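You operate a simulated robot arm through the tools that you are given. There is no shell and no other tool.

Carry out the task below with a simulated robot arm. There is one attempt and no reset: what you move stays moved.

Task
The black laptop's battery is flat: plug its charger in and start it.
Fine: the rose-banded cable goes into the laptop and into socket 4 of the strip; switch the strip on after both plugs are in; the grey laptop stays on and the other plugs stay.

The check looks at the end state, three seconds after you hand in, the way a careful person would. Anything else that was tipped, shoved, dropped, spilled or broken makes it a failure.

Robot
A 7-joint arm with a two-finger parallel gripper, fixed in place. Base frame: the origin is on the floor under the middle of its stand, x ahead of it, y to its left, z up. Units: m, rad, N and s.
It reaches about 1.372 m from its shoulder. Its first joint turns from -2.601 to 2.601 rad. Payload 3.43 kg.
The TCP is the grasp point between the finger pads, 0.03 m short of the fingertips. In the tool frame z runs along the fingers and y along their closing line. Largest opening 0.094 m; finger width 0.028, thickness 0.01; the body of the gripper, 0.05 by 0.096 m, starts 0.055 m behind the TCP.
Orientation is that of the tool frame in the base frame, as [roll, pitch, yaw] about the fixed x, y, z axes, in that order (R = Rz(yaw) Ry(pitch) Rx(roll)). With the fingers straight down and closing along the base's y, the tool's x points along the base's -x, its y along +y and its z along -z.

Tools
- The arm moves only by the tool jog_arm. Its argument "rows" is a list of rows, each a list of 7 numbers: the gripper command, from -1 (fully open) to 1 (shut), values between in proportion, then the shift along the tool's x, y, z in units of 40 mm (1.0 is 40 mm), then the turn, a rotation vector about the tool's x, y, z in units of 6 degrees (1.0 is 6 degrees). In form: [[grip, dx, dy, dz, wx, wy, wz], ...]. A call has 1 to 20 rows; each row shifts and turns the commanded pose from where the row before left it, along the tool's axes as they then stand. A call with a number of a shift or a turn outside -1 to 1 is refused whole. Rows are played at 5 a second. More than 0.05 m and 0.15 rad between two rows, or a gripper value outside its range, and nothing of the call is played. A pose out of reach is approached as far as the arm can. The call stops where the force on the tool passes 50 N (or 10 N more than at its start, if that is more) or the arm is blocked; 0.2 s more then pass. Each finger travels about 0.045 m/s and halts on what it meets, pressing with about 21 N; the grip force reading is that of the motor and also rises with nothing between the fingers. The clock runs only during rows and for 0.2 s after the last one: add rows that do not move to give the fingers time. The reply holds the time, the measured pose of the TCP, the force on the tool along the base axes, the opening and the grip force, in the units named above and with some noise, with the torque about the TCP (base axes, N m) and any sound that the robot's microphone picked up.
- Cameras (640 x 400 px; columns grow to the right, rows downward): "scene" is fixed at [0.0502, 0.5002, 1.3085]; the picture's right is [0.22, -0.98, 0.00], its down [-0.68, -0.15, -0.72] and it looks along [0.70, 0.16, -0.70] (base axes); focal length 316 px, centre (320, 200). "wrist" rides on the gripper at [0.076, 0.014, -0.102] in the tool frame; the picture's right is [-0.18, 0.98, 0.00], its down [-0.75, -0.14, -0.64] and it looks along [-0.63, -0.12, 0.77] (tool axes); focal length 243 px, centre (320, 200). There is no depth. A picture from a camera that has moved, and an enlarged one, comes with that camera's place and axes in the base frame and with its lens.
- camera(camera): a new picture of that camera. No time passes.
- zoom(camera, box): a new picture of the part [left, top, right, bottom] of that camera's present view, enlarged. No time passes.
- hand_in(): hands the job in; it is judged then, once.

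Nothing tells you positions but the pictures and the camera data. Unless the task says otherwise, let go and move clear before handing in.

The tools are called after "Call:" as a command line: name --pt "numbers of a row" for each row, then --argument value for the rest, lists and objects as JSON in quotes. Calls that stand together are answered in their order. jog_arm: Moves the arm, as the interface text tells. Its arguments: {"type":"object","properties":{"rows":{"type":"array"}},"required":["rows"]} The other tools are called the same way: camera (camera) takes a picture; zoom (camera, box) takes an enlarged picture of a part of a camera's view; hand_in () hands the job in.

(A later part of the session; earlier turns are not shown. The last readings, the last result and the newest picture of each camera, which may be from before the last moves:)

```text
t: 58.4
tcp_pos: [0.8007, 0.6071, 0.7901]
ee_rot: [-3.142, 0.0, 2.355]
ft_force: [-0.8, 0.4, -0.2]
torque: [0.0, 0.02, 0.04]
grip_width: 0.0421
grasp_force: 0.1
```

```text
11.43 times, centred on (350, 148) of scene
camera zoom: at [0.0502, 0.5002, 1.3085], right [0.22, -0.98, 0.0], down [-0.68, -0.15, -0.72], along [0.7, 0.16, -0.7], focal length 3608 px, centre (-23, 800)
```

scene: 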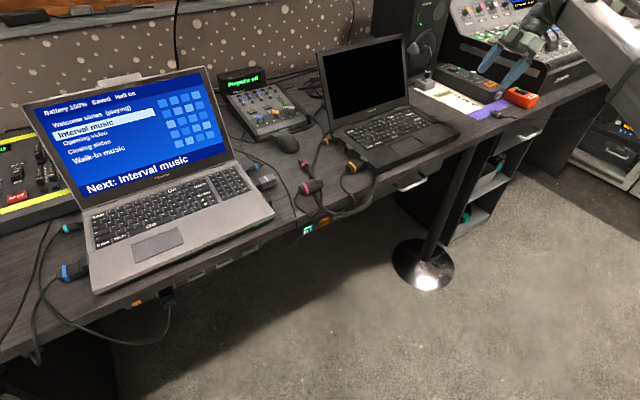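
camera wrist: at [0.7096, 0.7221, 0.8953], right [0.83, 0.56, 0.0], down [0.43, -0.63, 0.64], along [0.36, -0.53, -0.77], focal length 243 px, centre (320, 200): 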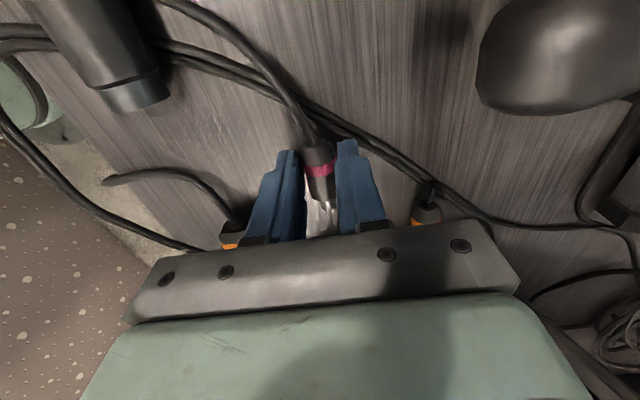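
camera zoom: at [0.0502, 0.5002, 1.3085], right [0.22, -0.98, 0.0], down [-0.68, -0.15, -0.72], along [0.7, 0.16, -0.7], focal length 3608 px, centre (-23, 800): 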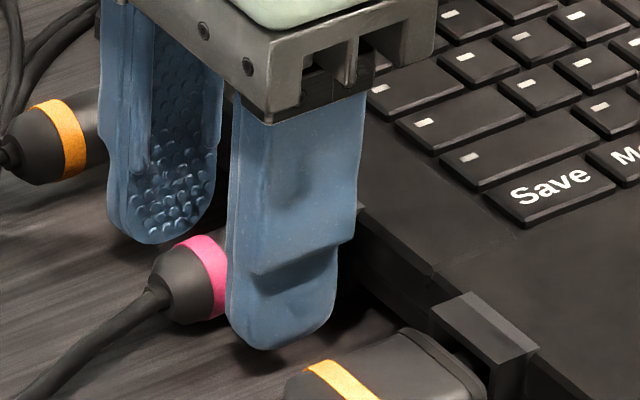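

It stayed in with the same apparent depth as the orange plug. I'll look closer before lifting away.

Call:
zoom --camera "wrist" --box '[300, 130, 430, 230]'

Call:
jog_arm --pt "0.1 0.02 0 -0.4 0 0 0" --pt "0.1 0 0 -0.6 0 0 0" --pt "0.1 0 0 -0.8 0 0 0"

Call:
zoom --camera "wrist" --box '[200, 40, 440, 220]'

Call:
zoom --camera "scene" --box '[320, 120, 380, 180]'

```text
4.00 times, centred on (365, 180) of wrist
camera zoom: at [0.7581, 0.6723, 0.8919], right [0.83, 0.56, 0.0], down [0.43, -0.63, 0.64], along [0.36, -0.53, -0.77], focal length 970 px, centre (140, 280)
```

zoom: 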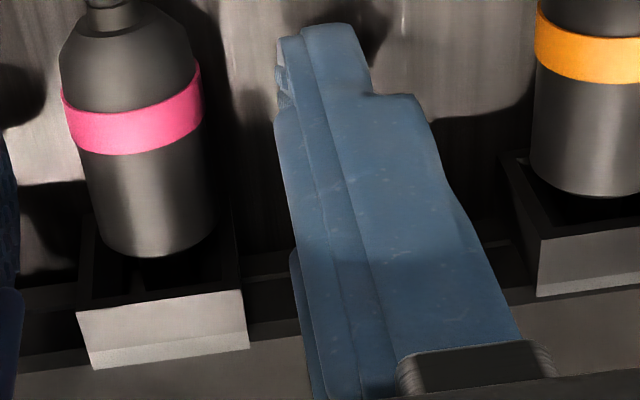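

```text
t: 59.2
tcp_pos: [0.8008, 0.6082, 0.8615]
ee_rot: [-3.141, 0.001, 2.355]
ft_force: [-1.0, 0.1, -0.3]
torque: [-0.03, -0.03, 0.0]
grip_width: 0.0422
grasp_force: 0.1
```

```text
2.22 times, centred on (320, 130) of wrist
camera zoom: at [0.7567, 0.6729, 0.965], right [0.83, 0.56, 0.0], down [0.43, -0.63, 0.64], along [0.36, -0.53, -0.77], focal length 539 px, centre (320, 356)
```

zoom: 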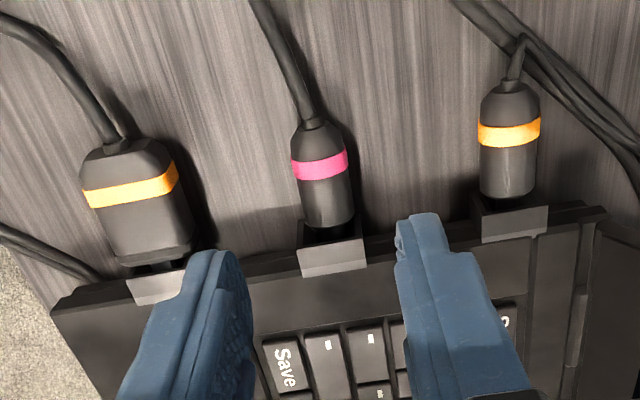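

```text
6.67 times, centred on (350, 150) of scene
camera zoom: at [0.0502, 0.5002, 1.3085], right [0.22, -0.98, 0.0], down [-0.68, -0.15, -0.72], along [0.7, 0.16, -0.7], focal length 2105 px, centre (120, 533)
```

zoom: 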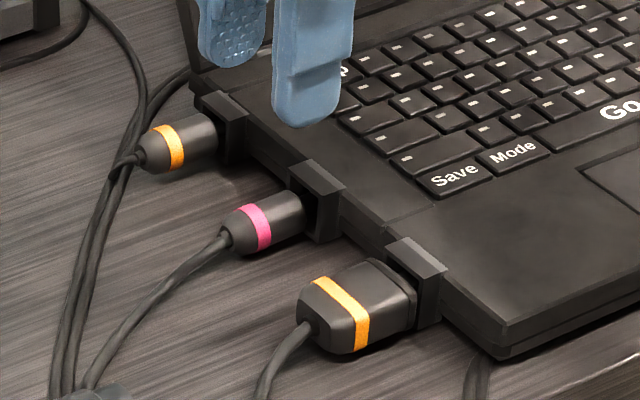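

Call:
zoom --camera "scene" --box '[330, 125, 360, 160]'

Call:
zoom --camera "wrist" --box '[300, 80, 400, 160]'

```text
11.43 times, centred on (345, 142) of scene
camera zoom: at [0.0502, 0.5002, 1.3085], right [0.22, -0.98, 0.0], down [-0.68, -0.15, -0.72], along [0.7, 0.16, -0.7], focal length 3608 px, centre (34, 857)
```

zoom: 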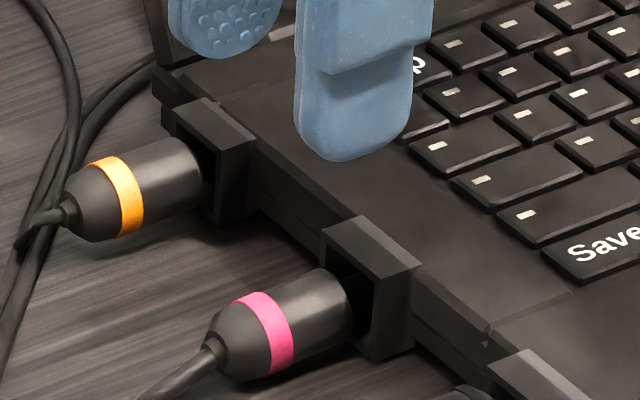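

```text
5.00 times, centred on (350, 120) of wrist
camera zoom: at [0.7567, 0.6729, 0.965], right [0.83, 0.56, 0.0], down [0.43, -0.63, 0.64], along [0.36, -0.53, -0.77], focal length 1213 px, centre (170, 600)
```

zoom: 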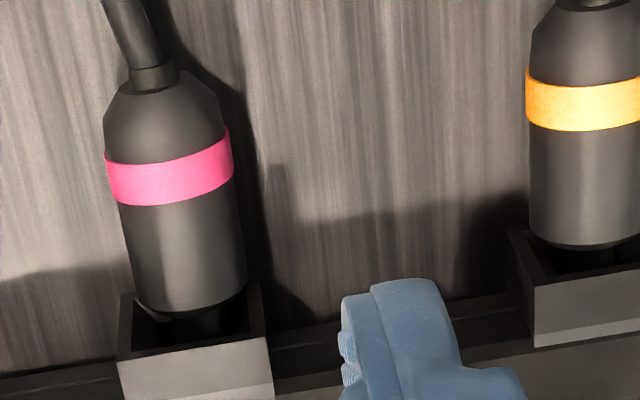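

The rose plug sits in the port at about the orange plug's depth, drooping slightly. I'll rise further and look at the whole scene to see where the cable and the big plug are now.

Call:
jog_arm --pt "0.1 0.2 0 -0.9 0 0 0" --pt "0.1 0.5 -0.2 -0.5 0 0 0" --pt "0.1 0.8 -0.4 0 0 0 0" --pt "0.1 0.8 -0.4 0 0 0 0" --pt "0.1 0.8 -0.4 0 0 0 0"

Call:
camera --camera "scene"

Call:
camera --camera "wrist"

Call:
zoom --camera "scene" --box '[280, 120, 380, 220]'

```text
t: 60.4
tcp_pos: [0.6731, 0.6562, 0.9157]
ee_rot: [3.141, -0.001, 2.353]
ft_force: [-0.3, 0.1, 0.1]
torque: [-0.02, 0.03, -0.03]
grip_width: 0.0422
grasp_force: 0.0
```

```text
taken
```

scene: 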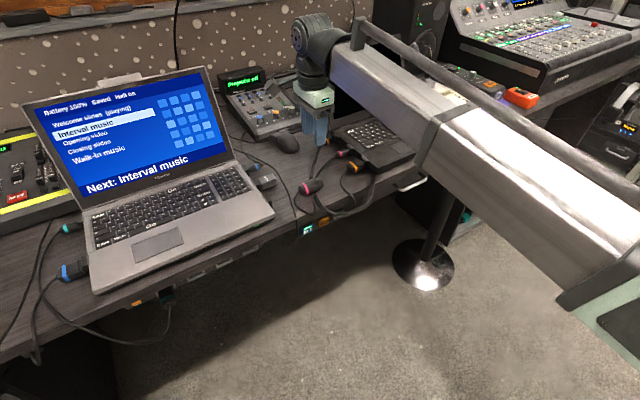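

```text
taken
camera wrist: at [0.6303, 0.7215, 1.0204], right [0.83, 0.56, 0.0], down [0.43, -0.63, 0.64], along [0.36, -0.53, -0.77], focal length 243 px, centre (320, 200)
```

wrist: 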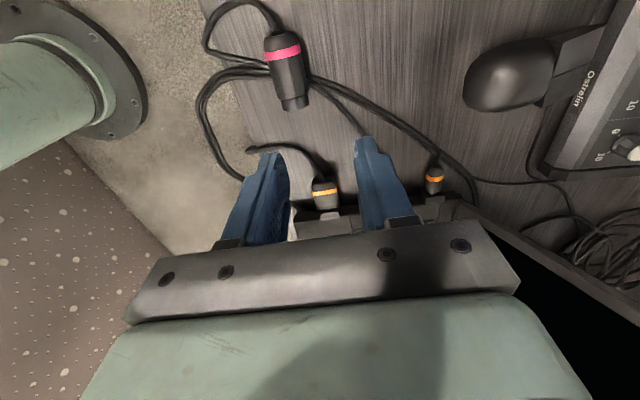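

```text
4.00 times, centred on (330, 170) of scene
camera zoom: at [0.0502, 0.5002, 1.3085], right [0.22, -0.98, 0.0], down [-0.68, -0.15, -0.72], along [0.7, 0.16, -0.7], focal length 1263 px, centre (280, 320)
```

zoom: 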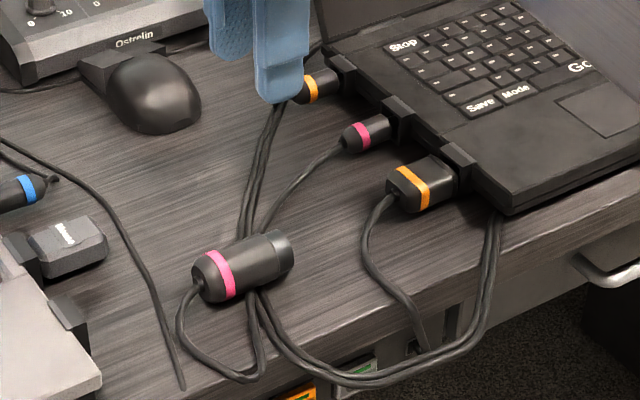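

The small plug is in and the big plug hasn't moved (axis along the edge, p≈0.915, q from -0.048 to 0.017). I'll pick it up from above next, so I move over it and come down partway.

Call:
jog_arm --pt "-0.28 0.4 -0.3 0 0 0 0" --pt "-0.28 0.35 -0.32 0 0 0 0" --pt "-0.28 0 0 0.7 0 0 0" --pt "-0.28 0 0 0.7 0 0 0" --pt "-0.28 0 0 0.7 0 0 0"

Call:
camera --camera "wrist"

Call:
zoom --camera "scene" --box '[270, 130, 370, 220]'

```text
t: 61.6
tcp_pos: [0.6333, 0.6597, 0.8339]
ee_rot: [-3.141, -0.001, 2.354]
ft_force: [-0.1, 0.2, 0.1]
torque: [0.01, -0.01, 0.02]
grip_width: 0.06
grasp_force: 0.1
```

```text
taken
camera wrist: at [0.5909, 0.7251, 0.9354], right [0.83, 0.56, 0.0], down [0.43, -0.63, 0.64], along [0.36, -0.53, -0.77], focal length 243 px, centre (320, 200)
```

wrist: 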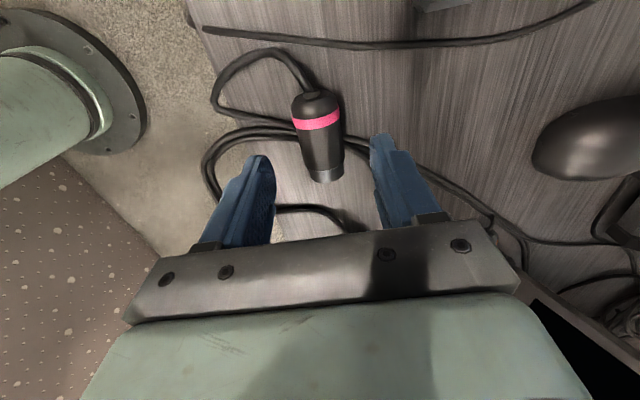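

```text
4.44 times, centred on (320, 175) of scene
camera zoom: at [0.0502, 0.5002, 1.3085], right [0.22, -0.98, 0.0], down [-0.68, -0.15, -0.72], along [0.7, 0.16, -0.7], focal length 1403 px, centre (320, 311)
```

zoom: 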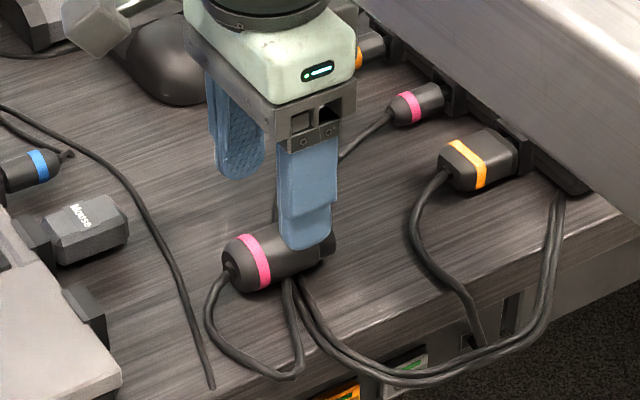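

Fingers straddle the big plug centrally. I'll lower to about z 0.786 and close.

Call:
jog_arm --pt "-0.28 0 0 0.4 0 0 0" --pt "-0.28 0 0 0.4 0 0 0" --pt "-0.28 0 0 0.38 0 0 0"

Call:
camera --camera "wrist"

Call:
zoom --camera "scene" --box '[290, 160, 350, 210]'

```text
t: 62.4
tcp_pos: [0.6349, 0.6595, 0.787]
ee_rot: [3.141, -0.001, 2.354]
ft_force: [0.4, -0.4, 0.5]
torque: [-0.02, -0.01, 0.01]
grip_width: 0.0603
grasp_force: 0.1
```

```text
taken
camera wrist: at [0.5912, 0.7245, 0.8888], right [0.83, 0.56, 0.0], down [0.43, -0.63, 0.64], along [0.36, -0.53, -0.77], focal length 243 px, centre (320, 200)
```

wrist: 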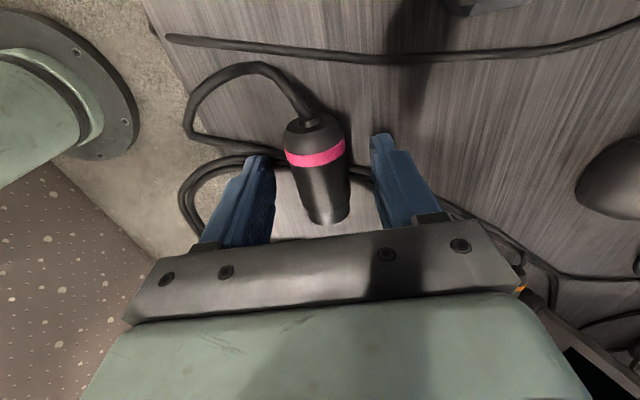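

```text
8.00 times, centred on (320, 185) of scene
camera zoom: at [0.0502, 0.5002, 1.3085], right [0.22, -0.98, 0.0], down [-0.68, -0.15, -0.72], along [0.7, 0.16, -0.7], focal length 2526 px, centre (320, 320)
```

zoom: 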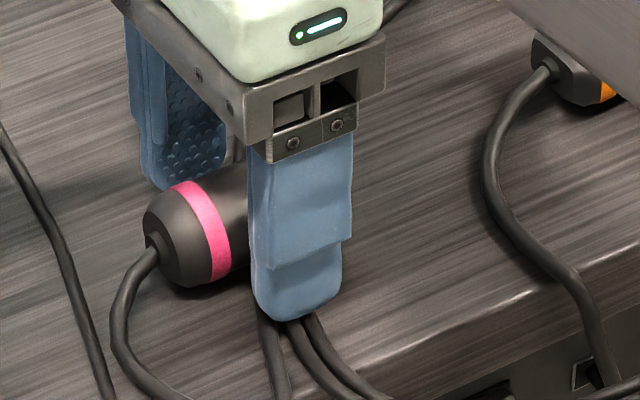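

Call:
jog_arm --pt "1 0 0 0 0 0 0" --pt "1 0 0 0 0 0 0" --pt "1 0 0 0 0 0 0" --pt "1 0 0 0 0 0 0"

Call:
zoom --camera "wrist" --box '[220, 80, 420, 250]'

Call:
zoom --camera "scene" --box '[290, 130, 370, 210]'

```text
t: 63.4
tcp_pos: [0.6347, 0.6605, 0.7864]
ee_rot: [3.141, -0.001, 2.356]
ft_force: [0.0, 0.1, 0.2]
torque: [-0.01, -0.03, -0.01]
grip_width: 0.0352
grasp_force: 21.0
```

```text
2.35 times, centred on (320, 165) of wrist
camera zoom: at [0.5912, 0.7246, 0.8892], right [0.83, 0.56, 0.0], down [0.43, -0.63, 0.64], along [0.36, -0.53, -0.77], focal length 571 px, centre (320, 282)
```

zoom: 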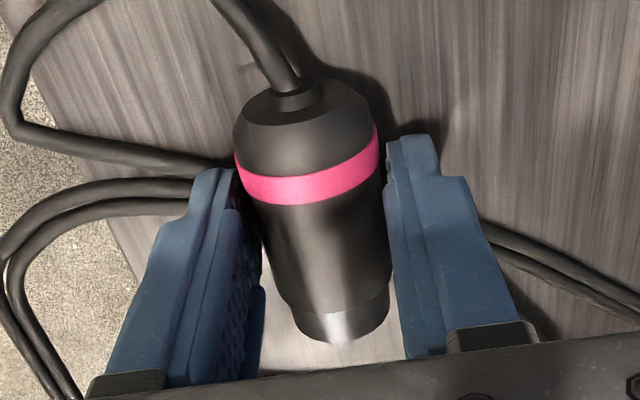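

```text
5.00 times, centred on (330, 170) of scene
camera zoom: at [0.0502, 0.5002, 1.3085], right [0.22, -0.98, 0.0], down [-0.68, -0.15, -0.72], along [0.7, 0.16, -0.7], focal length 1579 px, centre (270, 350)
```

zoom: 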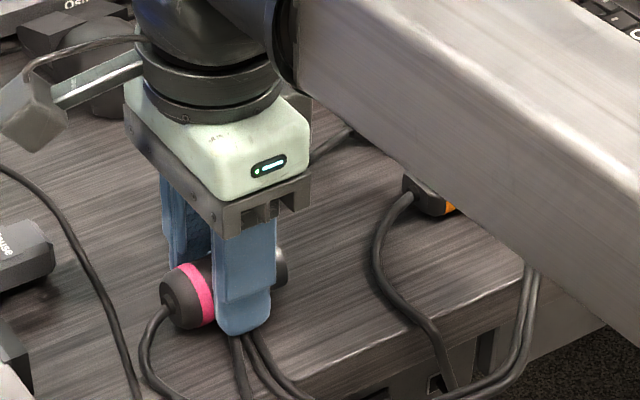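

The big plug is held (35 mm). I'll lift it, then turn it 90° so its tip points into the desk, and check the small plug stays seated as the cable moves.

Call:
jog_arm --pt "1 0 0 -0.5 0 0 0" --pt "1 0 0 -0.5 0 0 0" --pt "1 0 0 -0.5 0 0 0" --pt "1 0 0 -0.5 0 0 0"

Call:
zoom --camera "scene" --box '[270, 100, 390, 220]'

Call:
camera --camera "wrist"

```text
t: 64.4
tcp_pos: [0.6346, 0.6595, 0.8659]
ee_rot: [-3.142, 0.0, 2.353]
ft_force: [-0.5, 1.0, -0.9]
torque: [0.01, 0.01, -0.01]
grip_width: 0.0353
grasp_force: 21.1
```

```text
3.33 times, centred on (330, 160) of scene
camera zoom: at [0.0502, 0.5002, 1.3085], right [0.22, -0.98, 0.0], down [-0.68, -0.15, -0.72], along [0.7, 0.16, -0.7], focal length 1052 px, centre (287, 333)
```

zoom: 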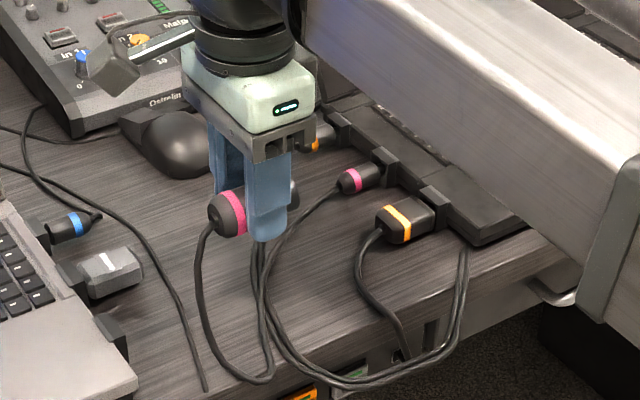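

```text
taken
camera wrist: at [0.5913, 0.7247, 0.969], right [0.83, 0.56, 0.0], down [0.43, -0.63, 0.64], along [0.36, -0.53, -0.77], focal length 243 px, centre (320, 200)
```

wrist: 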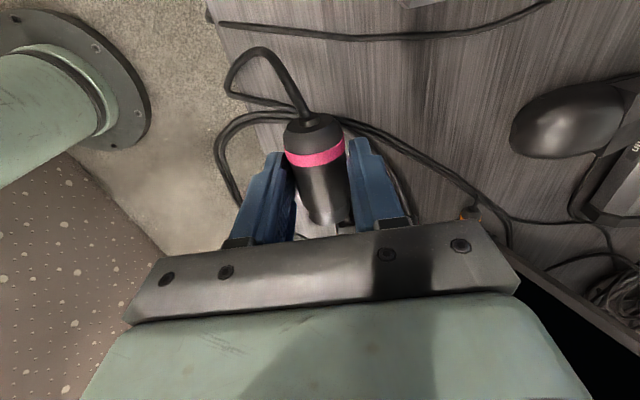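

The lift went fine. Now the 90° turn.

Call:
jog_arm --pt "1 0 0 0 0 0 -1" --pt "1 0 0 0 0 0 -1" --pt "1 0 0 0 0 0 -1" --pt "1 0 0 0 0 0 -1" --pt "1 0 0 0 0 0 -1" --pt "1 0 0 0 0 0 -1" --pt "1 0 0 0 0 0 -1" --pt "1 0 0 0 0 0 -1" --pt "1 0 0 0 0 0 -1" --pt "1 0 0 0 0 0 -1" --pt "1 0 0 0 0 0 -1" --pt "1 0 0 0 0 0 -1" --pt "1 0 0 0 0 0 -1" --pt "1 0 0 0 0 0 -1" --pt "1 0 0 0 0 0 -1"

Call:
camera --camera "scene"

Call:
camera --camera "wrist"

Call:
zoom --camera "scene" --box '[270, 100, 390, 220]'

```text
t: 67.6
tcp_pos: [0.635, 0.6602, 0.8645]
ee_rot: [-3.141, 0.0, -2.355]
ft_force: [0.0, -0.3, -0.8]
torque: [-0.01, 0.03, 0.01]
grip_width: 0.0353
grasp_force: 21.2
```

```text
taken
```

scene: 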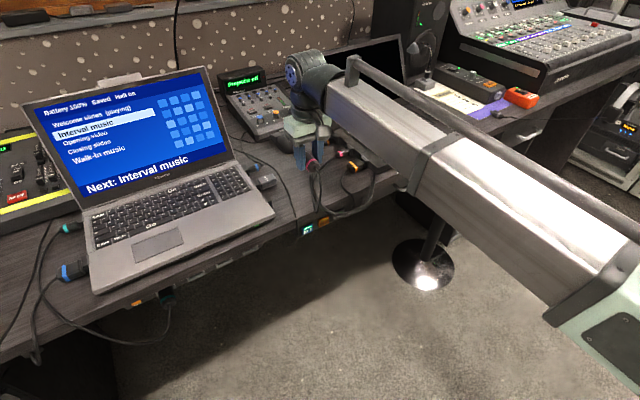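

```text
taken
camera wrist: at [0.5712, 0.617, 0.9687], right [-0.56, 0.83, 0.0], down [0.63, 0.43, 0.64], along [0.53, 0.36, -0.77], focal length 243 px, centre (320, 200)
```

wrist: 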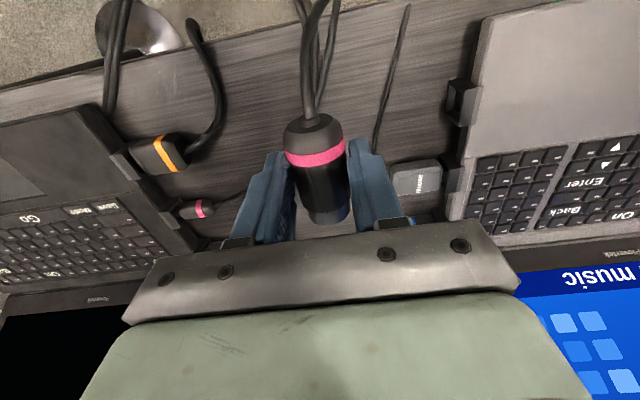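

```text
3.33 times, centred on (330, 160) of scene
camera zoom: at [0.0502, 0.5002, 1.3085], right [0.22, -0.98, 0.0], down [-0.68, -0.15, -0.72], along [0.7, 0.16, -0.7], focal length 1052 px, centre (287, 333)
```

zoom: 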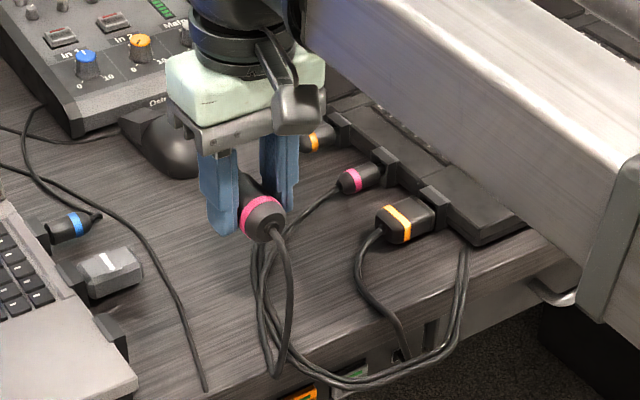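

Tip now points into the desk. Before setting it down near the edge, I'll measure exactly where the desk edge is.

Call:
zoom --camera "wrist" --box '[200, 0, 480, 120]'

Call:
zoom --camera "scene" --box '[270, 170, 350, 230]'

```text
2.29 times, centred on (340, 60) of wrist
camera zoom: at [0.5712, 0.617, 0.9687], right [-0.56, 0.83, 0.0], down [0.63, 0.43, 0.64], along [0.53, 0.36, -0.77], focal length 555 px, centre (274, 520)
```

zoom: 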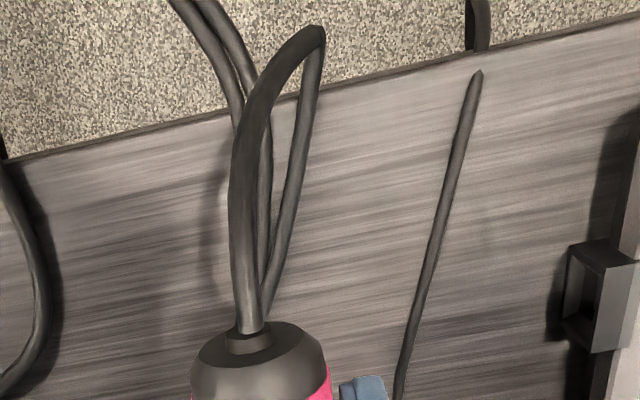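

```text
6.67 times, centred on (310, 200) of scene
camera zoom: at [0.0502, 0.5002, 1.3085], right [0.22, -0.98, 0.0], down [-0.68, -0.15, -0.72], along [0.7, 0.16, -0.7], focal length 2105 px, centre (387, 200)
```

zoom: 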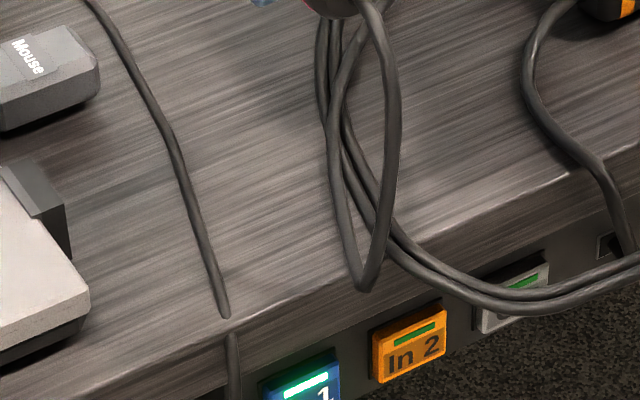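

The desk edge is at p≈0.85. I'll set the plug down at q≈-0.05 with its cable end just inside the edge.

Call:
jog_arm --pt "1 0.38 0.4 0 0 0 0" --pt "1 0.365 0.4 0 0 0 0" --pt "1 0 0 0.6 0 0 0" --pt "1 0 0 0.6 0 0 0" --pt "1 0 0 0.5 0 0 0"

Call:
camera --camera "wrist"

Call:
zoom --camera "scene" --box '[270, 150, 350, 220]'

```text
t: 68.8
tcp_pos: [0.5916, 0.6616, 0.7967]
ee_rot: [-3.141, 0.0, -2.359]
ft_force: [-0.1, -0.1, -0.5]
torque: [-0.01, 0.0, -0.02]
grip_width: 0.035
grasp_force: 20.6
```

```text
taken
camera wrist: at [0.5268, 0.6188, 0.9004], right [-0.56, 0.83, 0.0], down [0.63, 0.43, 0.64], along [0.53, 0.36, -0.77], focal length 243 px, centre (320, 200)
```

wrist: 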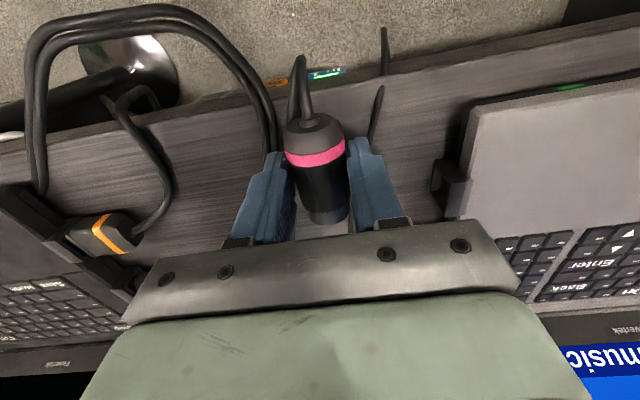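

```text
5.71 times, centred on (310, 185) of scene
camera zoom: at [0.0502, 0.5002, 1.3085], right [0.22, -0.98, 0.0], down [-0.68, -0.15, -0.72], along [0.7, 0.16, -0.7], focal length 1804 px, centre (377, 286)
```

zoom: 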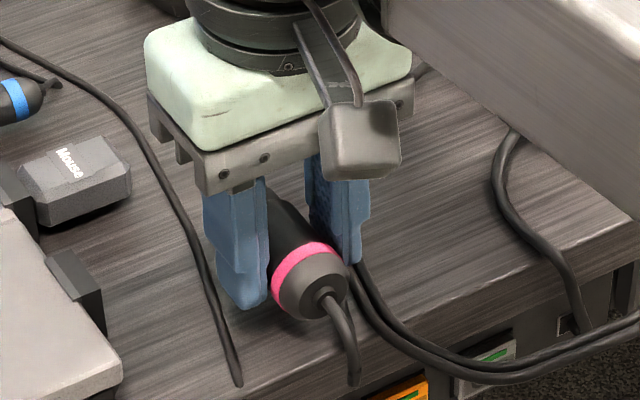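

In position, about 1 cm above the desk. Lowering gently until it touches.

Call:
jog_arm --pt "1 0 0 0.12 0 0 0" --pt "1 0 0 0.1 0 0 0" --pt "1 0 0 0.02 0 0 0"

```text
t: 69.6
tcp_pos: [0.5896, 0.6613, 0.7877]
ee_rot: [3.141, 0.003, -2.359]
ft_force: [-0.2, 0.4, -0.8]
torque: [0.0, -0.03, -0.01]
grip_width: 0.0353
grasp_force: 21.4
```

Call:
jog_arm --pt "1 0 0 0.03 0 0 0" --pt "1 0 0 0 0 0 0"

Call:
zoom --camera "scene" --box '[280, 160, 340, 210]'

```text
t: 70.2
tcp_pos: [0.5904, 0.6609, 0.7873]
ee_rot: [-3.141, 0.0, -2.359]
ft_force: [-0.7, -0.4, -0.2]
torque: [0.05, 0.0, -0.02]
grip_width: 0.0353
grasp_force: 21.3
```

```text
8.00 times, centred on (310, 185) of scene
camera zoom: at [0.0502, 0.5002, 1.3085], right [0.22, -0.98, 0.0], down [-0.68, -0.15, -0.72], along [0.7, 0.16, -0.7], focal length 2526 px, centre (400, 320)
```

zoom: 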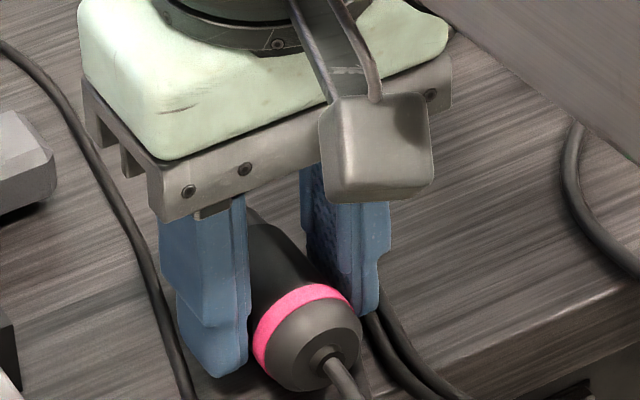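

Call:
jog_arm --pt "1 0 0 0.025 0 0 0" --pt "1 0 0 0 0 0 0"

```text
t: 70.8
tcp_pos: [0.5916, 0.6608, 0.7848]
ee_rot: [3.141, 0.0, -2.357]
ft_force: [-0.1, -0.4, 3.5]
torque: [-0.03, -0.01, -0.01]
grip_width: 0.0354
grasp_force: 20.7
```

The plug touches the desk (3.5 N up). I'll open just a few millimetres and see whether it stays put.

Call:
jog_arm --pt "0.12 0 0 0 0 0 0" --pt "0.12 0 0 0 0 0 0" --pt "0.12 0 0 0 0 0 0" --pt "0.12 0 0 0 0 0 0"

Call:
zoom --camera "wrist" --box '[220, 40, 420, 250]'

Call:
zoom --camera "scene" --box '[280, 160, 340, 210]'

```text
t: 71.8
tcp_pos: [0.5917, 0.6614, 0.7854]
ee_rot: [3.141, 0.0, -2.356]
ft_force: [0.7, -0.3, -0.1]
torque: [0.0, -0.03, 0.01]
grip_width: 0.0415
grasp_force: 0.0
```

```text
1.90 times, centred on (320, 145) of wrist
camera zoom: at [0.5273, 0.6189, 0.8889], right [-0.56, 0.83, 0.0], down [0.63, 0.43, 0.64], along [0.53, 0.36, -0.77], focal length 462 px, centre (320, 305)
```

zoom: 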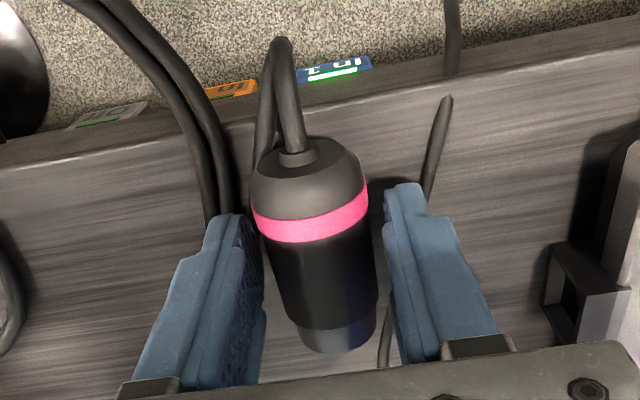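

```text
8.00 times, centred on (310, 185) of scene
camera zoom: at [0.0502, 0.5002, 1.3085], right [0.22, -0.98, 0.0], down [-0.68, -0.15, -0.72], along [0.7, 0.16, -0.7], focal length 2526 px, centre (400, 320)
```

zoom: 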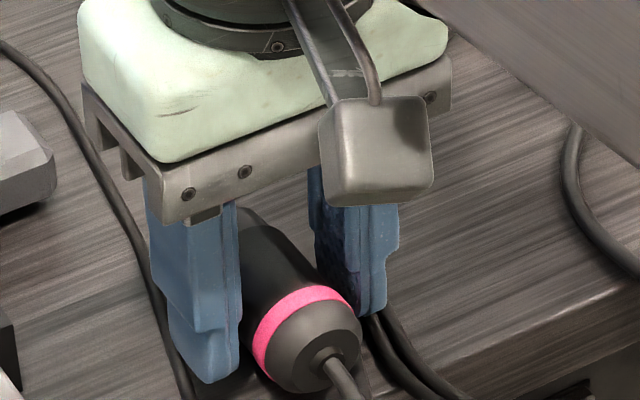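

It stays put between the fingers. I'll open wider, lift straight up and back away in front of the desk before tilting the gripper to horizontal.

Call:
jog_arm --pt "-0.2 0 0 0 0 0 0" --pt "-0.2 0 0 -0.3 0 0 0" --pt "-0.2 0 0 -0.6 0 0 0" --pt "-0.2 0 0 -0.8 0 0 0" --pt "-0.2 0.3 0 -0.5 0 0 0" --pt "-0.2 0.9 0 0 0 0 0" --pt "-0.2 0.9 0 0 0 0 0" --pt "-0.2 0.9 0 0 0 0 0" --pt "-0.2 0.9 0 0 0 0 0" --pt "-0.2 0.9 0 0 0 0 0"

Call:
camera --camera "wrist"

Call:
zoom --camera "scene" --box '[270, 140, 370, 220]'

```text
t: 74.0
tcp_pos: [0.4548, 0.5253, 0.8742]
ee_rot: [3.141, -0.002, -2.359]
ft_force: [0.1, -0.5, 0.5]
torque: [0.0, 0.0, 0.01]
grip_width: 0.0564
grasp_force: 0.0
```

```text
taken
camera wrist: at [0.3913, 0.4839, 0.9763], right [-0.56, 0.83, 0.0], down [0.63, 0.43, 0.64], along [0.53, 0.36, -0.77], focal length 243 px, centre (320, 200)
```

wrist: 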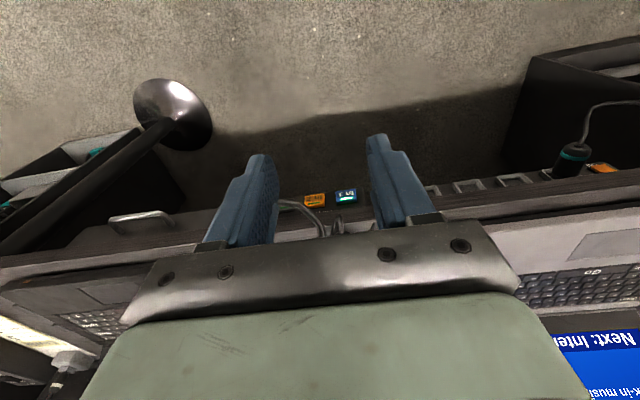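

```text
5.00 times, centred on (320, 180) of scene
camera zoom: at [0.0502, 0.5002, 1.3085], right [0.22, -0.98, 0.0], down [-0.68, -0.15, -0.72], along [0.7, 0.16, -0.7], focal length 1579 px, centre (320, 300)
```

zoom: 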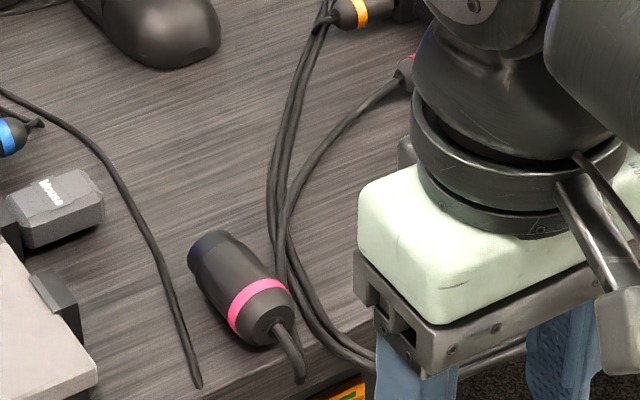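

The big plug lies neatly along the into-desk direction at q≈-0.047, cable end at p≈0.858. I'll now tilt the gripper to horizontal here, clear of the desk.

Call:
jog_arm --pt "-0.2 0 0 0 0 -1 0" --pt "-0.2 0 0 0 0 -1 0" --pt "-0.2 0 0 0 0 -1 0" --pt "-0.2 0 0 0 0 -1 0" --pt "-0.2 0 0 0 0 -1 0" --pt "-0.2 0 0 0 0 -1 0" --pt "-0.2 0 0 0 0 -1 0" --pt "-0.2 0 0 0 0 -1 0" --pt "-0.2 0 0 0 0 -1 0" --pt "-0.2 0 0 0 0 -1 0" --pt "-0.2 0 0 0 0 -1 0" --pt "-0.2 0 0 0 0 -1 0" --pt "-0.2 0 0 0 0 -1 0" --pt "-0.2 0 0 0 0 -1 0" --pt "-0.2 0 0 0 0 -1 0"

Call:
camera --camera "scene"

Call:
camera --camera "wrist"

```text
t: 77.2
tcp_pos: [0.4707, 0.5491, 0.8702]
ee_rot: [3.071, 1.519, -2.442]
ft_force: [0.4, -0.2, 0.6]
torque: [-0.04, -0.02, -0.06]
grip_width: 0.0562
grasp_force: 0.0
out of reach, approached as far as the arm can: row 9, 10, 11, 12, 14
```

```text
taken
```

scene: 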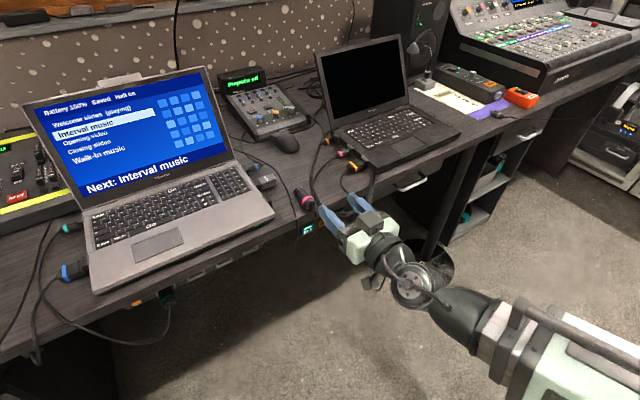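

```text
taken
camera wrist: at [0.3845, 0.4865, 0.8009], right [-0.68, 0.71, 0.19], down [-0.33, -0.52, 0.79], along [0.66, 0.47, 0.59], focal length 243 px, centre (320, 200)
```

wrist: 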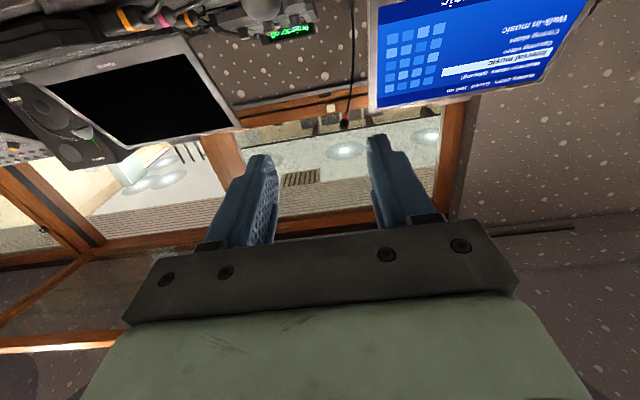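

The gripper is nearly horizontal now but the arm was cramped so close to its base. I'll move a little toward the desk where it has more room and see what pose it settles to.

Call:
jog_arm --pt "-0.2 0 0 0.5 0 0 0" --pt "-0.2 0 0 0.5 0 0 0" --pt "-0.2 0 0 0 0 0 0"

Call:
camera --camera "wrist"

Call:
zoom --camera "scene" --box '[260, 150, 500, 330]'

```text
t: 78.0
tcp_pos: [0.5009, 0.5764, 0.8695]
ee_rot: [-3.094, 1.522, -2.322]
ft_force: [0.0, 0.1, 0.1]
torque: [0.02, -0.04, 0.03]
grip_width: 0.0564
grasp_force: 0.0
```

```text
taken
camera wrist: at [0.414, 0.5139, 0.7997], right [-0.68, 0.71, 0.18], down [-0.34, -0.52, 0.78], along [0.65, 0.47, 0.59], focal length 243 px, centre (320, 200)
```

wrist: 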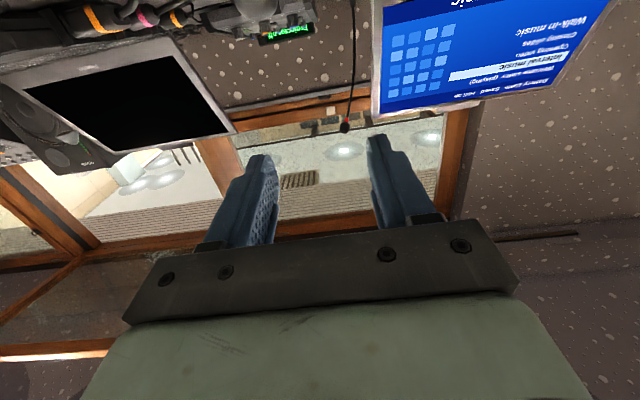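

```text
2.22 times, centred on (380, 240) of scene
camera zoom: at [0.0502, 0.5002, 1.3085], right [0.22, -0.98, 0.0], down [-0.68, -0.15, -0.72], along [0.7, 0.16, -0.7], focal length 702 px, centre (187, 111)
```

zoom: 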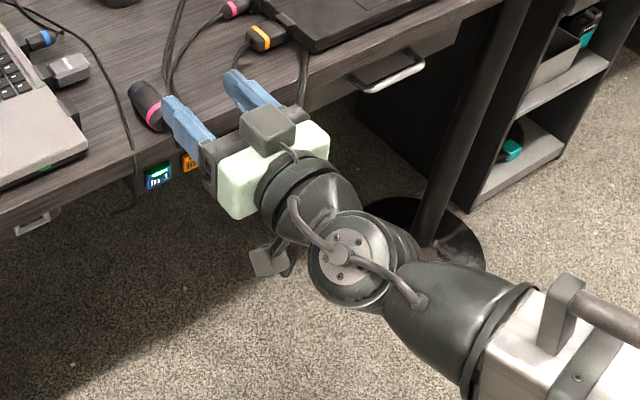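

The gripper points level at the desk edge, slightly nose-down. I'll trim the angle, then lower in front of the edge to the plug's height.

Call:
jog_arm --pt "-0.2 0 0 0 -0.13 -0.47 0" --pt "-0.2 0.6 -0.05 0 0 0 0" --pt "-0.2 0.6 -0.05 0 0 0 0" --pt "-0.2 0.6 -0.05 0 0 0 0" --pt "-0.2 0.5 0 0 0 0 0" --pt "-0.2 0 0 0 0 0 0"

Call:
camera --camera "wrist"

Call:
zoom --camera "scene" --box '[260, 150, 400, 270]'

```text
t: 79.4
tcp_pos: [0.5037, 0.5705, 0.7775]
ee_rot: [-1.484, 1.57, -0.701]
ft_force: [0.0, 0.1, 0.1]
torque: [-0.03, -0.01, 0.01]
grip_width: 0.0565
grasp_force: 0.1
```

```text
taken
camera wrist: at [0.4213, 0.51, 0.7022], right [-0.69, 0.7, 0.18], down [-0.36, -0.55, 0.75], along [0.63, 0.46, 0.63], focal length 243 px, centre (320, 200)
```

wrist: 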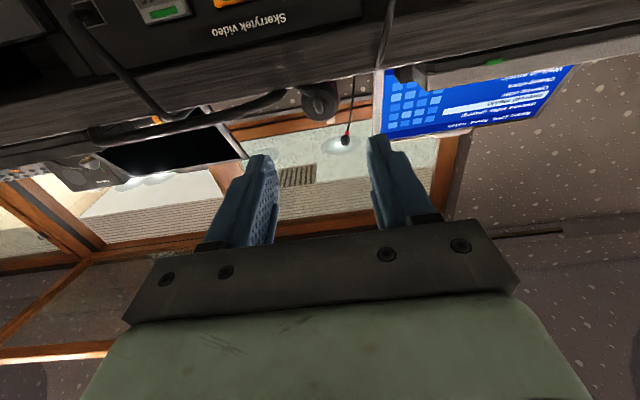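

```text
3.33 times, centred on (330, 210) of scene
camera zoom: at [0.0502, 0.5002, 1.3085], right [0.22, -0.98, 0.0], down [-0.68, -0.15, -0.72], along [0.7, 0.16, -0.7], focal length 1052 px, centre (287, 167)
```

zoom: 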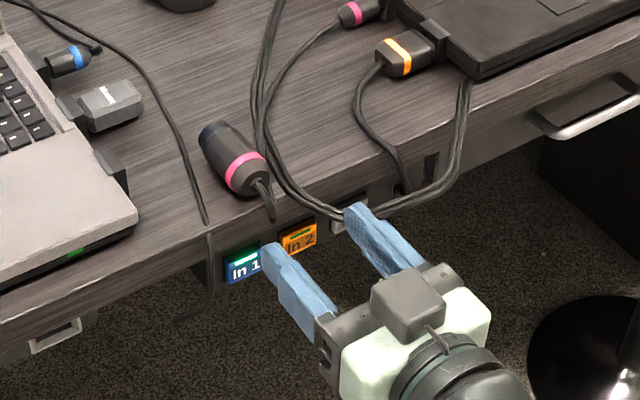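

The tool is level, pointing straight into the desk, 5 cm short of the edge. I'll narrow the opening, drop to the plug's height and move up to the edge.

Call:
jog_arm --pt "0.02 0.2 0 0 0 0 0" --pt "0.02 0 0.02 0.5 0 0 0" --pt "0.02 0 0 0.5 0 0 0" --pt "0.02 0 0 0.3 0 0 0"

Call:
camera --camera "wrist"

Call:
zoom --camera "scene" --box '[270, 160, 370, 240]'

```text
t: 80.4
tcp_pos: [0.5391, 0.6096, 0.771]
ee_rot: [-1.547, 1.569, -0.766]
ft_force: [0.0, 0.0, -0.1]
torque: [-0.03, -0.03, -0.01]
grip_width: 0.0459
grasp_force: 0.0
```

```text
taken
camera wrist: at [0.4575, 0.5483, 0.6942], right [-0.69, 0.7, 0.18], down [-0.36, -0.55, 0.75], along [0.63, 0.46, 0.63], focal length 243 px, centre (320, 200)
```

wrist: 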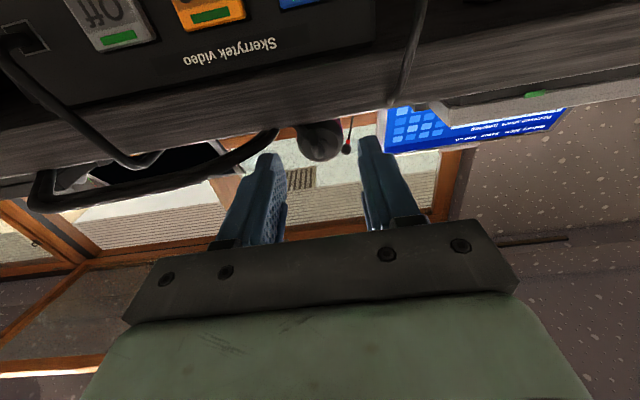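

```text
5.00 times, centred on (320, 200) of scene
camera zoom: at [0.0502, 0.5002, 1.3085], right [0.22, -0.98, 0.0], down [-0.68, -0.15, -0.72], along [0.7, 0.16, -0.7], focal length 1579 px, centre (320, 200)
```

zoom: 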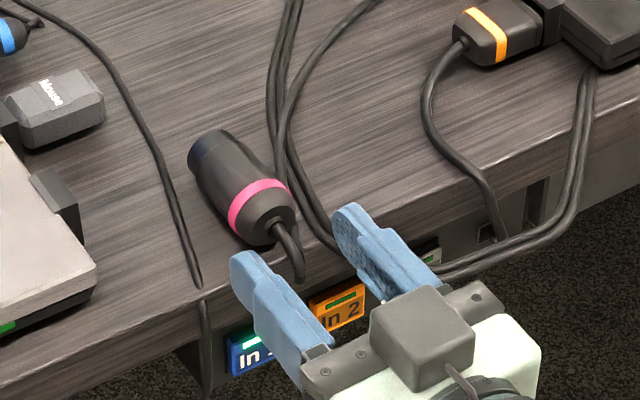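

I need to check the lateral centring before closing around it; zooming tighter.

Call:
zoom --camera "scene" --box '[295, 175, 345, 215]'

Call:
zoom --camera "wrist" --box '[240, 100, 420, 220]'

```text
10.00 times, centred on (320, 195) of scene
camera zoom: at [0.0502, 0.5002, 1.3085], right [0.22, -0.98, 0.0], down [-0.68, -0.15, -0.72], along [0.7, 0.16, -0.7], focal length 3157 px, centre (320, 250)
```

zoom: 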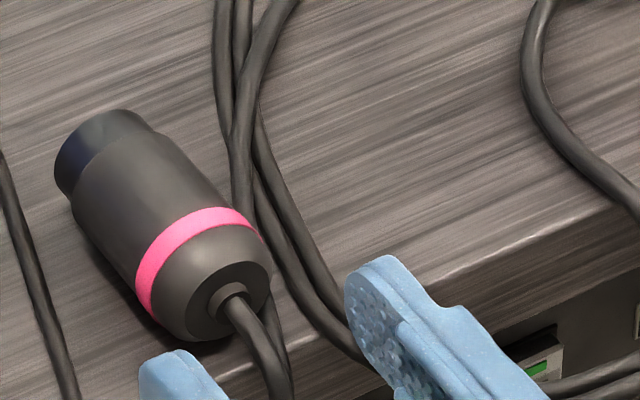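

```text
3.33 times, centred on (330, 160) of wrist
camera zoom: at [0.4575, 0.5483, 0.6942], right [-0.69, 0.7, 0.18], down [-0.36, -0.55, 0.75], along [0.63, 0.46, 0.63], focal length 809 px, centre (287, 333)
```

zoom: 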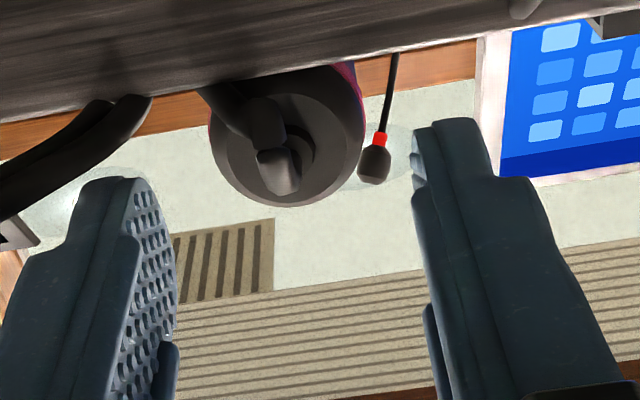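

From the wrist camera the plug is centred between the fingers to within a millimetre. I'll slide forward around it.

Call:
jog_arm --pt "0.02 0 0 0.4 0 0 0" --pt "0.02 0 0 0.4 0 0 0" --pt "0.02 0 0 0.4 0 0 0" --pt "0.02 0 0 0 0 0 0"

Call:
zoom --camera "wrist" --box '[200, 60, 440, 240]'

Call:
zoom --camera "scene" --box '[280, 160, 360, 220]'

```text
t: 81.4
tcp_pos: [0.5733, 0.643, 0.7679]
ee_rot: [-1.497, 1.569, -0.714]
ft_force: [0.6, 0.0, -0.3]
torque: [-0.02, 0.02, -0.01]
grip_width: 0.0462
grasp_force: 0.0
```

```text
2.22 times, centred on (320, 150) of wrist
camera zoom: at [0.4913, 0.5823, 0.6938], right [-0.69, 0.7, 0.18], down [-0.36, -0.55, 0.75], along [0.63, 0.46, 0.63], focal length 539 px, centre (320, 311)
```

zoom: 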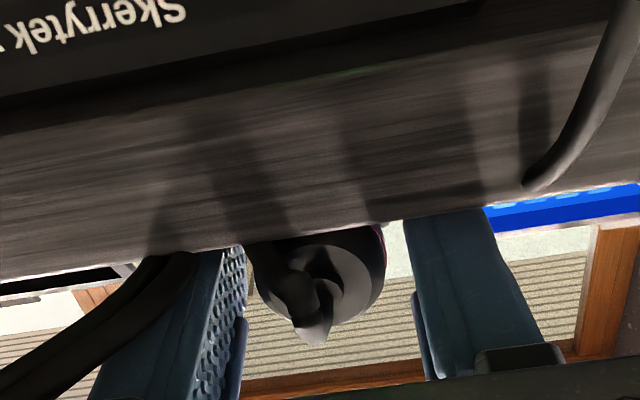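

```text
6.67 times, centred on (320, 190) of scene
camera zoom: at [0.0502, 0.5002, 1.3085], right [0.22, -0.98, 0.0], down [-0.68, -0.15, -0.72], along [0.7, 0.16, -0.7], focal length 2105 px, centre (320, 267)
```

zoom: 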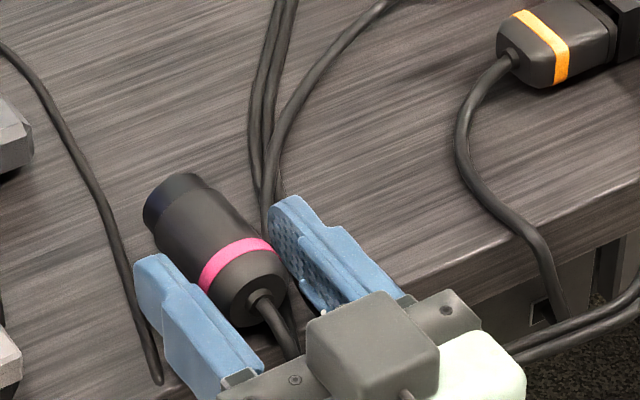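

The fingers cover the rear half of the plug. A few millimetres more forward, then close.

Call:
jog_arm --pt "0.02 0 0 0.1 0 0 0" --pt "1 0 0 0 0 0 0" --pt "1 0 0 0 0 0 0" --pt "1 0 0 0 0 0 0" --pt "1 0 0 0 0 0 0"

Call:
zoom --camera "wrist" --box '[200, 60, 440, 240]'

Call:
zoom --camera "scene" --box '[280, 160, 360, 220]'

```text
t: 82.6
tcp_pos: [0.5759, 0.6469, 0.769]
ee_rot: [-1.508, 1.569, -0.725]
ft_force: [-0.5, 0.0, 0.0]
torque: [0.0, -0.01, 0.02]
grip_width: 0.0358
grasp_force: 21.0
```

```text
2.22 times, centred on (320, 150) of wrist
camera zoom: at [0.4943, 0.5851, 0.6937], right [-0.69, 0.7, 0.18], down [-0.36, -0.55, 0.75], along [0.63, 0.46, 0.63], focal length 539 px, centre (320, 311)
```

zoom: 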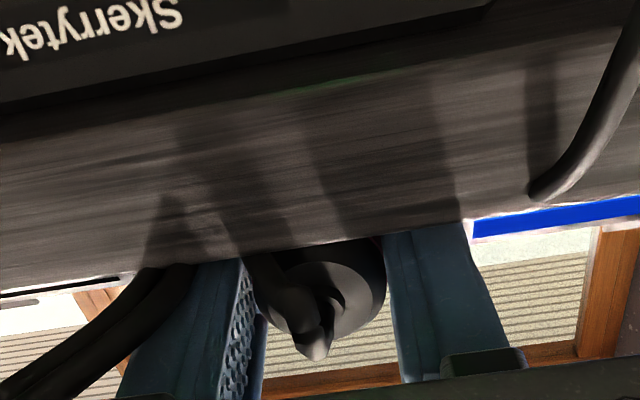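

```text
6.67 times, centred on (320, 190) of scene
camera zoom: at [0.0502, 0.5002, 1.3085], right [0.22, -0.98, 0.0], down [-0.68, -0.15, -0.72], along [0.7, 0.16, -0.7], focal length 2105 px, centre (320, 267)
```

zoom: 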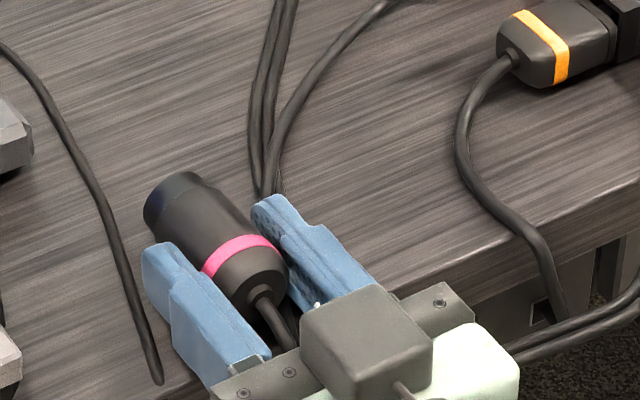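

The plug is gripped along its axis. I'll lift it a little, back out over the edge, and check that the small plug isn't being tugged.

Call:
jog_arm --pt "1 -0.4 0 0 0 0 0" --pt "1 -0.4 0 0 0 0 0" --pt "1 0 0 -0.5 0 0 0" --pt "1 0 0 -0.6 0 0 0" --pt "1 0 0 -0.6 0 0 0" --pt "1 0 0 -0.6 0 0 0" --pt "1 0 0 0 0 0 0"

Call:
camera --camera "wrist"

Call:
zoom --camera "scene" --box '[260, 130, 400, 250]'

```text
t: 84.2
tcp_pos: [0.5119, 0.5817, 0.8009]
ee_rot: [-1.34, 1.569, -0.556]
ft_force: [-1.1, 0.5, -1.5]
torque: [0.01, -0.03, 0.04]
grip_width: 0.0354
grasp_force: 21.1
```

```text
taken
camera wrist: at [0.4297, 0.5199, 0.7255], right [-0.69, 0.7, 0.18], down [-0.36, -0.55, 0.75], along [0.63, 0.46, 0.63], focal length 243 px, centre (320, 200)
```

wrist: 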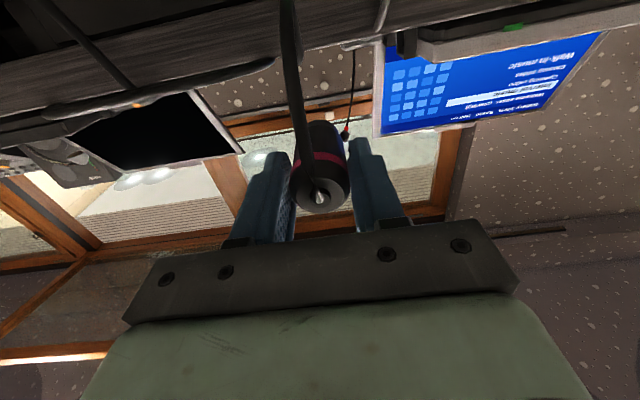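

```text
3.33 times, centred on (330, 190) of scene
camera zoom: at [0.0502, 0.5002, 1.3085], right [0.22, -0.98, 0.0], down [-0.68, -0.15, -0.72], along [0.7, 0.16, -0.7], focal length 1052 px, centre (287, 233)
```

zoom: 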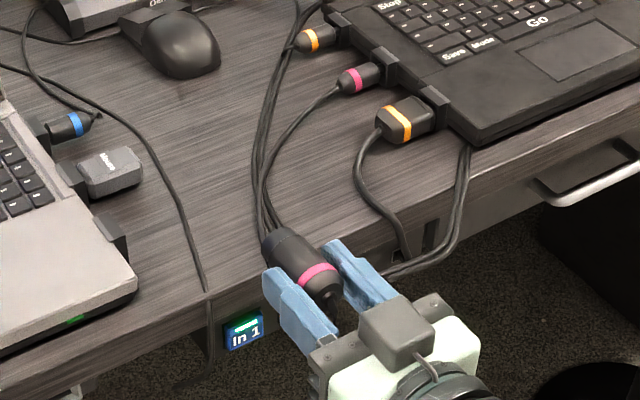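

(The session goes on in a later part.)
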